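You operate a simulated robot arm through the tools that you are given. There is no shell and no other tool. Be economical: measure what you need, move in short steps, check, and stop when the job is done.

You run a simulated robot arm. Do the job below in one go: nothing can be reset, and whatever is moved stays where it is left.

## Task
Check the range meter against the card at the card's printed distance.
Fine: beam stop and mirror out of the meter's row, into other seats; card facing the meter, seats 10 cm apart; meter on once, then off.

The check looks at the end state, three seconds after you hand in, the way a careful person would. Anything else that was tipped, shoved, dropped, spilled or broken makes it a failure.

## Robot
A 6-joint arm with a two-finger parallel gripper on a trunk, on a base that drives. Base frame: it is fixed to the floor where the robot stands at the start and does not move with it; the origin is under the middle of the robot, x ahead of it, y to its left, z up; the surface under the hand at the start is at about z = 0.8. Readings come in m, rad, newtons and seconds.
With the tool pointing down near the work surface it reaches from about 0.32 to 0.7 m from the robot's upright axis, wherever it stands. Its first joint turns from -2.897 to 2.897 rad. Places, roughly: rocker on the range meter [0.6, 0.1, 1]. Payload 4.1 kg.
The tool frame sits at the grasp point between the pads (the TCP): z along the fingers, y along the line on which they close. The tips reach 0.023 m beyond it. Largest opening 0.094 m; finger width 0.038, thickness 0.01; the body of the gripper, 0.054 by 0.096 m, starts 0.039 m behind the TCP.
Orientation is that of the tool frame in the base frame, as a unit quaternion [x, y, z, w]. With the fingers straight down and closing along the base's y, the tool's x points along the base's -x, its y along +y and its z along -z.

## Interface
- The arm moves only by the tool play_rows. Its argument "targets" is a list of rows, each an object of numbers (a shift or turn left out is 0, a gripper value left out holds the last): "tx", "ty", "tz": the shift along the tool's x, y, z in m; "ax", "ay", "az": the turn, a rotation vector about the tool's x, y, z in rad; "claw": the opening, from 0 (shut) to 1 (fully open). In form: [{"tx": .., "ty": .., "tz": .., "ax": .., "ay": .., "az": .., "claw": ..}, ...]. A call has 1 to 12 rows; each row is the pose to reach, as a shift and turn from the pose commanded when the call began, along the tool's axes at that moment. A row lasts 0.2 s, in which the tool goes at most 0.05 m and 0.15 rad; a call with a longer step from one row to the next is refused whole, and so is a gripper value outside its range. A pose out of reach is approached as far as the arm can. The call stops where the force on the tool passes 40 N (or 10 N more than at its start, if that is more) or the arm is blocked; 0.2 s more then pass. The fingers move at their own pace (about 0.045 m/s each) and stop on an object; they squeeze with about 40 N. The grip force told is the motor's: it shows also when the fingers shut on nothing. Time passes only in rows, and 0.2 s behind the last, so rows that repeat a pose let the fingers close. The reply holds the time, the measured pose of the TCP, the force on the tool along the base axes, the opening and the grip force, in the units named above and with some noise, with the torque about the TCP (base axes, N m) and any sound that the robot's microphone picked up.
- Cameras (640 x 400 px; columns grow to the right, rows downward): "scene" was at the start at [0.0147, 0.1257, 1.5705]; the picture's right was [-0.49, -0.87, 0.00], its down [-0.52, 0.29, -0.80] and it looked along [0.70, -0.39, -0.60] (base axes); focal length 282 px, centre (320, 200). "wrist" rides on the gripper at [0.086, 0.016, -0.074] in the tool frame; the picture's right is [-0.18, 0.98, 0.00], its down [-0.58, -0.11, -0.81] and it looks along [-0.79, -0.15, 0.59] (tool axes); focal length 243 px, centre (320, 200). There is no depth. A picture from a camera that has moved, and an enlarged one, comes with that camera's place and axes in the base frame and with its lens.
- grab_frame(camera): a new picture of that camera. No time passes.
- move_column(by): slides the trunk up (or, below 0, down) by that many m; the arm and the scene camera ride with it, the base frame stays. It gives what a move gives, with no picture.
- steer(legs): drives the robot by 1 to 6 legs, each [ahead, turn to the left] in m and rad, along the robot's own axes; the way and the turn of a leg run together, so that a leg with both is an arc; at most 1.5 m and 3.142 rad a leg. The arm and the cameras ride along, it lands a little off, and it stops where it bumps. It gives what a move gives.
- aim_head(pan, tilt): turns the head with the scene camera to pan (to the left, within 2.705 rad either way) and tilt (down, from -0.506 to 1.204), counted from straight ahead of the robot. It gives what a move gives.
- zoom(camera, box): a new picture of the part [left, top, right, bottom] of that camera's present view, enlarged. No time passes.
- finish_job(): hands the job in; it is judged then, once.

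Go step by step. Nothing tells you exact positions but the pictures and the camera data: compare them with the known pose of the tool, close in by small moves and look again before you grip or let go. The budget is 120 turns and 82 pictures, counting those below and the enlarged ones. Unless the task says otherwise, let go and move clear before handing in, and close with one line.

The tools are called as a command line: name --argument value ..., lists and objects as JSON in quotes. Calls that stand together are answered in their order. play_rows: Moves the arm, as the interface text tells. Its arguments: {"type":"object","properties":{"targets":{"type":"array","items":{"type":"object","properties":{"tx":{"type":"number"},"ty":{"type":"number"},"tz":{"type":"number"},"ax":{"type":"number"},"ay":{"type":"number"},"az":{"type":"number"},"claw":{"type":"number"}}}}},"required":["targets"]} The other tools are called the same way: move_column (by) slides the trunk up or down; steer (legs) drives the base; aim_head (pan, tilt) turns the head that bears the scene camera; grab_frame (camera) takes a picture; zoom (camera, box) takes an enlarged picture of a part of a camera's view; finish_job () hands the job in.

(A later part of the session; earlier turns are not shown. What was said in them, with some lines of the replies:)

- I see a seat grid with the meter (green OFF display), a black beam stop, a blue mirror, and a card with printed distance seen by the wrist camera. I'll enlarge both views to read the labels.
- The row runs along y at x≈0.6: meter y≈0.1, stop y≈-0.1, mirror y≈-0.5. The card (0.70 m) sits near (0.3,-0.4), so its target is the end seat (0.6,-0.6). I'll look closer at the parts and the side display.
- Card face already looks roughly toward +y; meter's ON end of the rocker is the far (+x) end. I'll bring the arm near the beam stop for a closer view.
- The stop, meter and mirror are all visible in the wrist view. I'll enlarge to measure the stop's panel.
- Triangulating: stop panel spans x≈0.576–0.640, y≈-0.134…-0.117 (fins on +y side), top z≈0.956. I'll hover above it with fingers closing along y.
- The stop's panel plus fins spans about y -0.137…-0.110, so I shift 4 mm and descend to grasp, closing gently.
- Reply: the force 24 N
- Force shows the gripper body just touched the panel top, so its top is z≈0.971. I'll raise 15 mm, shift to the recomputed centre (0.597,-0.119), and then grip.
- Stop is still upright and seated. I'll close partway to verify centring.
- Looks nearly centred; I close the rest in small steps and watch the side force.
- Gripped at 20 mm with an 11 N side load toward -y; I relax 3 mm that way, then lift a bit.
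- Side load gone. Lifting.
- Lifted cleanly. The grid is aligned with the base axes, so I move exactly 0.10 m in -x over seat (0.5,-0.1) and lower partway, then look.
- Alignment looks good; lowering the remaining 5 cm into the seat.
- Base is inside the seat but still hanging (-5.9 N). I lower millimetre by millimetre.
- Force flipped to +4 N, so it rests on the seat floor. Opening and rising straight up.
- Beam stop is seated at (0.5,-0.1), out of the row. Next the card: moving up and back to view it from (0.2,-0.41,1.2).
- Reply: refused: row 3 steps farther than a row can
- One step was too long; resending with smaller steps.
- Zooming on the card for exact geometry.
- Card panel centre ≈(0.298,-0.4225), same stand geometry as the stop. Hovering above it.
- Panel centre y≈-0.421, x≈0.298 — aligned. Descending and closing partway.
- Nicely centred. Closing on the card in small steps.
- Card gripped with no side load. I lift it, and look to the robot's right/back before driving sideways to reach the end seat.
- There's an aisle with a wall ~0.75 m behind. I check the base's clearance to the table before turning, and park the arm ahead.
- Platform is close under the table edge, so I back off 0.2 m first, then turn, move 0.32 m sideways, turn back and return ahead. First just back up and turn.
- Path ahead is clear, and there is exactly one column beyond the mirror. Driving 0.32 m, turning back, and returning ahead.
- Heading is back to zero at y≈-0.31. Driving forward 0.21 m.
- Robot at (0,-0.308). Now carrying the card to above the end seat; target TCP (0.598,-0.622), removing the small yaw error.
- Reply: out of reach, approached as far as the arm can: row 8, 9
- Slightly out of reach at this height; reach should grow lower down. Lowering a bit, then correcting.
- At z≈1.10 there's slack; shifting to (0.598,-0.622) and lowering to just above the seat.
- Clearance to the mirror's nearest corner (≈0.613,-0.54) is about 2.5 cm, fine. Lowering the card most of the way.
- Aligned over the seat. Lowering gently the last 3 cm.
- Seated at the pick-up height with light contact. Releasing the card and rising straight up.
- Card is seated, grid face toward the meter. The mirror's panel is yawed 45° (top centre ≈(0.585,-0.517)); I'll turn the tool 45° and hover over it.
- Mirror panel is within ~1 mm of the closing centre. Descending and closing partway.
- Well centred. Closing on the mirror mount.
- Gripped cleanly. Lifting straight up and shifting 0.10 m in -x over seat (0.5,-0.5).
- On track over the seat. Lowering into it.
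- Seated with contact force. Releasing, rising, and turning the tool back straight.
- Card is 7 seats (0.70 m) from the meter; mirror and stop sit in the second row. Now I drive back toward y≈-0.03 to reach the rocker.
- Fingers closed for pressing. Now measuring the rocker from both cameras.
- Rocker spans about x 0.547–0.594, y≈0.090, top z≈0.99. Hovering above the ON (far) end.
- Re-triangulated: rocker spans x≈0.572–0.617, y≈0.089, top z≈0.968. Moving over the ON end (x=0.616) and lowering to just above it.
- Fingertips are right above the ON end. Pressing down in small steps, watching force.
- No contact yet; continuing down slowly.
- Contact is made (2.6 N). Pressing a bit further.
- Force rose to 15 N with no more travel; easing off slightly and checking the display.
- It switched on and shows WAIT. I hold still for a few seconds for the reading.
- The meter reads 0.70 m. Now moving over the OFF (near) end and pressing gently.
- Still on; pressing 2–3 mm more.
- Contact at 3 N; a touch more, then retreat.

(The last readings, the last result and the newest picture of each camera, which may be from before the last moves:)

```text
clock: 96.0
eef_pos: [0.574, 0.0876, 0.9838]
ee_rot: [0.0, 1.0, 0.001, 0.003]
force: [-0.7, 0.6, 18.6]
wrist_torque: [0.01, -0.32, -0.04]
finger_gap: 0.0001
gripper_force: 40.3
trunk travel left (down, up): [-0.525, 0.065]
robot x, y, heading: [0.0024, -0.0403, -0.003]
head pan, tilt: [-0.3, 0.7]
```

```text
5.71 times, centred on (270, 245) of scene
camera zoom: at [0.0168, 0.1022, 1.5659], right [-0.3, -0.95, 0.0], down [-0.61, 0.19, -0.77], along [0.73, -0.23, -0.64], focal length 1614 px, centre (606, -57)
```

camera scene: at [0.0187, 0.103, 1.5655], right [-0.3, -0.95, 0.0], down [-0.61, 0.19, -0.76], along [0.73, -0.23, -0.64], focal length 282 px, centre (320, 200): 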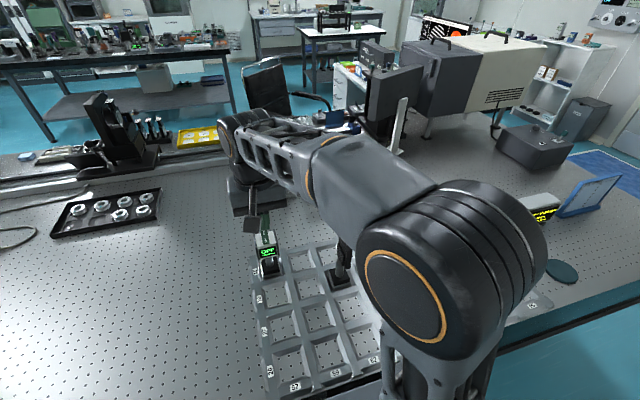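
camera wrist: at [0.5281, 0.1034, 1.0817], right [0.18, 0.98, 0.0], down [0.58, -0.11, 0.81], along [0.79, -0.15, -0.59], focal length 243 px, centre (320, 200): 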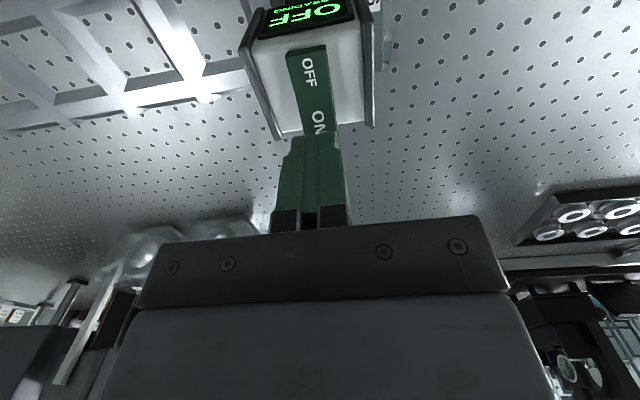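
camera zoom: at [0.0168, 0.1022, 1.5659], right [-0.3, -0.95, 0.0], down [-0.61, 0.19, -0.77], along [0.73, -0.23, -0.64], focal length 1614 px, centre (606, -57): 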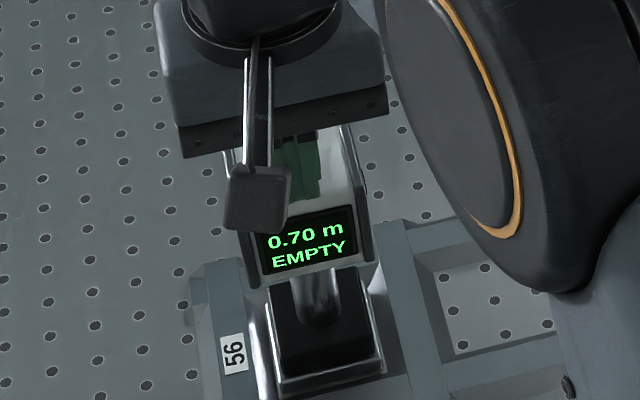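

Pausing by raising the hand and re-checking the display.

play_rows --targets '[{"tz": -0.01}, {"tz": -0.03}, {"tz": -0.03}, {"tz": -0.03}]'

zoom --camera "scene" --box '[240, 210, 300, 280]'

```text
clock: 97.0
eef_pos: [0.5757, 0.0862, 1.0133]
ee_rot: [0.0, 1.0, 0.0, 0.0]
force: [0.4, 0.1, -0.4]
wrist_torque: [-0.01, -0.02, -0.02]
finger_gap: 0.0
gripper_force: 40.0
trunk travel left (down, up): [-0.525, 0.065]
robot x, y, heading: [-0.0019, -0.0403, -0.005]
head pan, tilt: [-0.3, 0.7]
```

```text
5.71 times, centred on (270, 245) of scene
camera zoom: at [0.0187, 0.1026, 1.5656], right [-0.3, -0.95, 0.0], down [-0.61, 0.19, -0.76], along [0.73, -0.23, -0.64], focal length 1614 px, centre (606, -57)
```

zoom: 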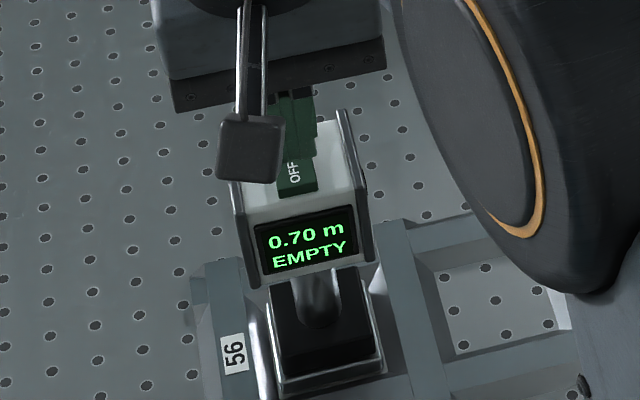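

The rocker looks tipped to OFF but the display still holds the reading. Retreating fully to get an unobstructed look.

play_rows --targets '[{"tz": -0.04}, {"tz": -0.08}, {"tz": -0.12}, {"tz": -0.16}, {"tz": -0.18, "tx": 0.04, "ty": -0.02}, {"tz": -0.18, "tx": 0.08, "ty": -0.05}, {"tz": -0.18, "tx": 0.12, "ty": -0.08}, {"tz": -0.18, "tx": 0.16, "ty": -0.11}, {"tz": -0.18, "tx": 0.19, "ty": -0.15}, {"tz": -0.18, "tx": 0.22, "ty": -0.19}]'

zoom --camera "scene" --box '[240, 210, 300, 280]'

```text
clock: 99.2
eef_pos: [0.3524, -0.1029, 1.1929]
ee_rot: [0.0, 1.0, 0.0, 0.0]
force: [0.7, 0.2, -0.5]
wrist_torque: [-0.01, -0.03, 0.03]
finger_gap: 0.0
gripper_force: 40.7
trunk travel left (down, up): [-0.525, 0.065]
robot x, y, heading: [-0.0032, -0.0425, -0.003]
head pan, tilt: [-0.3, 0.7]
```

```text
5.71 times, centred on (270, 245) of scene
camera zoom: at [0.0183, 0.1023, 1.5656], right [-0.3, -0.95, 0.0], down [-0.61, 0.19, -0.77], along [0.73, -0.23, -0.64], focal length 1614 px, centre (606, -57)
```

zoom: 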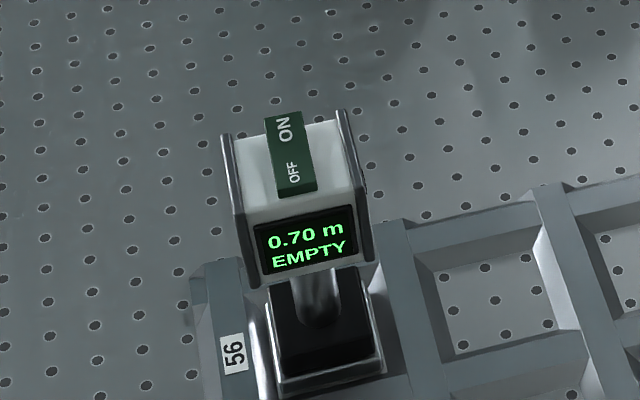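

The rocker matches its original OFF position exactly (ON end raised); the display just holds the last reading. A final check of the overall scene and the card/mirror.

aim_head --pan -0.75 --tilt 0.65

grab_frame --camera "wrist"

grab_frame --camera "scene"

zoom --camera "wrist" --box '[0, 40, 240, 220]'

```text
clock: 100.1
eef_pos: [0.3527, -0.1015, 1.1927]
ee_rot: [0.0, 1.0, 0.001, 0.0]
force: [0.1, -0.2, -0.8]
wrist_torque: [0.01, -0.01, -0.01]
finger_gap: 0.0001
gripper_force: 39.4
trunk travel left (down, up): [-0.525, 0.065]
robot x, y, heading: [-0.0042, -0.0409, -0.004]
head pan, tilt: [-0.75, 0.649]
```

```text
6 pictures are left
camera wrist: at [0.2667, -0.0862, 1.2688], right [0.18, 0.98, 0.0], down [0.58, -0.11, 0.81], along [0.79, -0.15, -0.59], focal length 243 px, centre (320, 200)
```

wrist: 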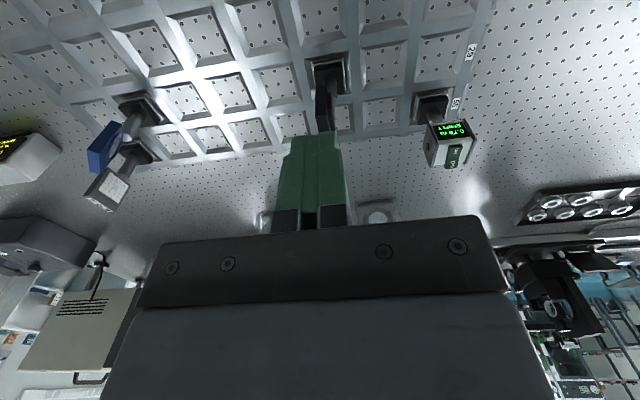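

```text
5 pictures are left
camera scene: at [0.0008, 0.0685, 1.5699], right [-0.68, -0.73, 0.0], down [-0.44, 0.41, -0.8], along [0.58, -0.54, -0.6], focal length 282 px, centre (320, 200)
```

scene: 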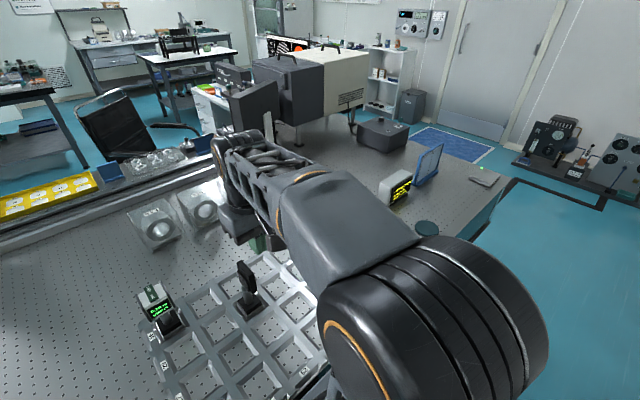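

```text
2.22 times, centred on (120, 130) of wrist
camera zoom: at [0.2667, -0.0862, 1.2688], right [0.18, 0.98, 0.0], down [0.58, -0.11, 0.81], along [0.79, -0.15, -0.59], focal length 539 px, centre (764, 356)
```

zoom: 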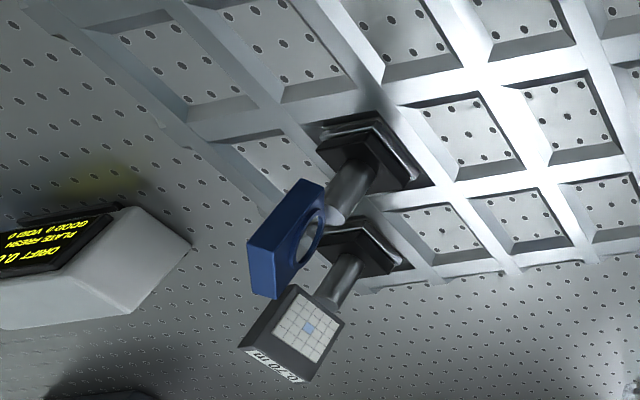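

The end state checks out: card in the end seat facing the meter, mirror and stop out of its row, rocker OFF, and the plate monitor still fresh with no drift seen. Handing in.

finish_job

```text
The job is handed in.
```

The meter read 0.70 m against the card, matching its printed distance. It was switched on once and its rocker is back at OFF, though the screen still shows the reading and "EMPTY". The card faces the meter seven seats away, and the beam stop and mirror sit in the next row.
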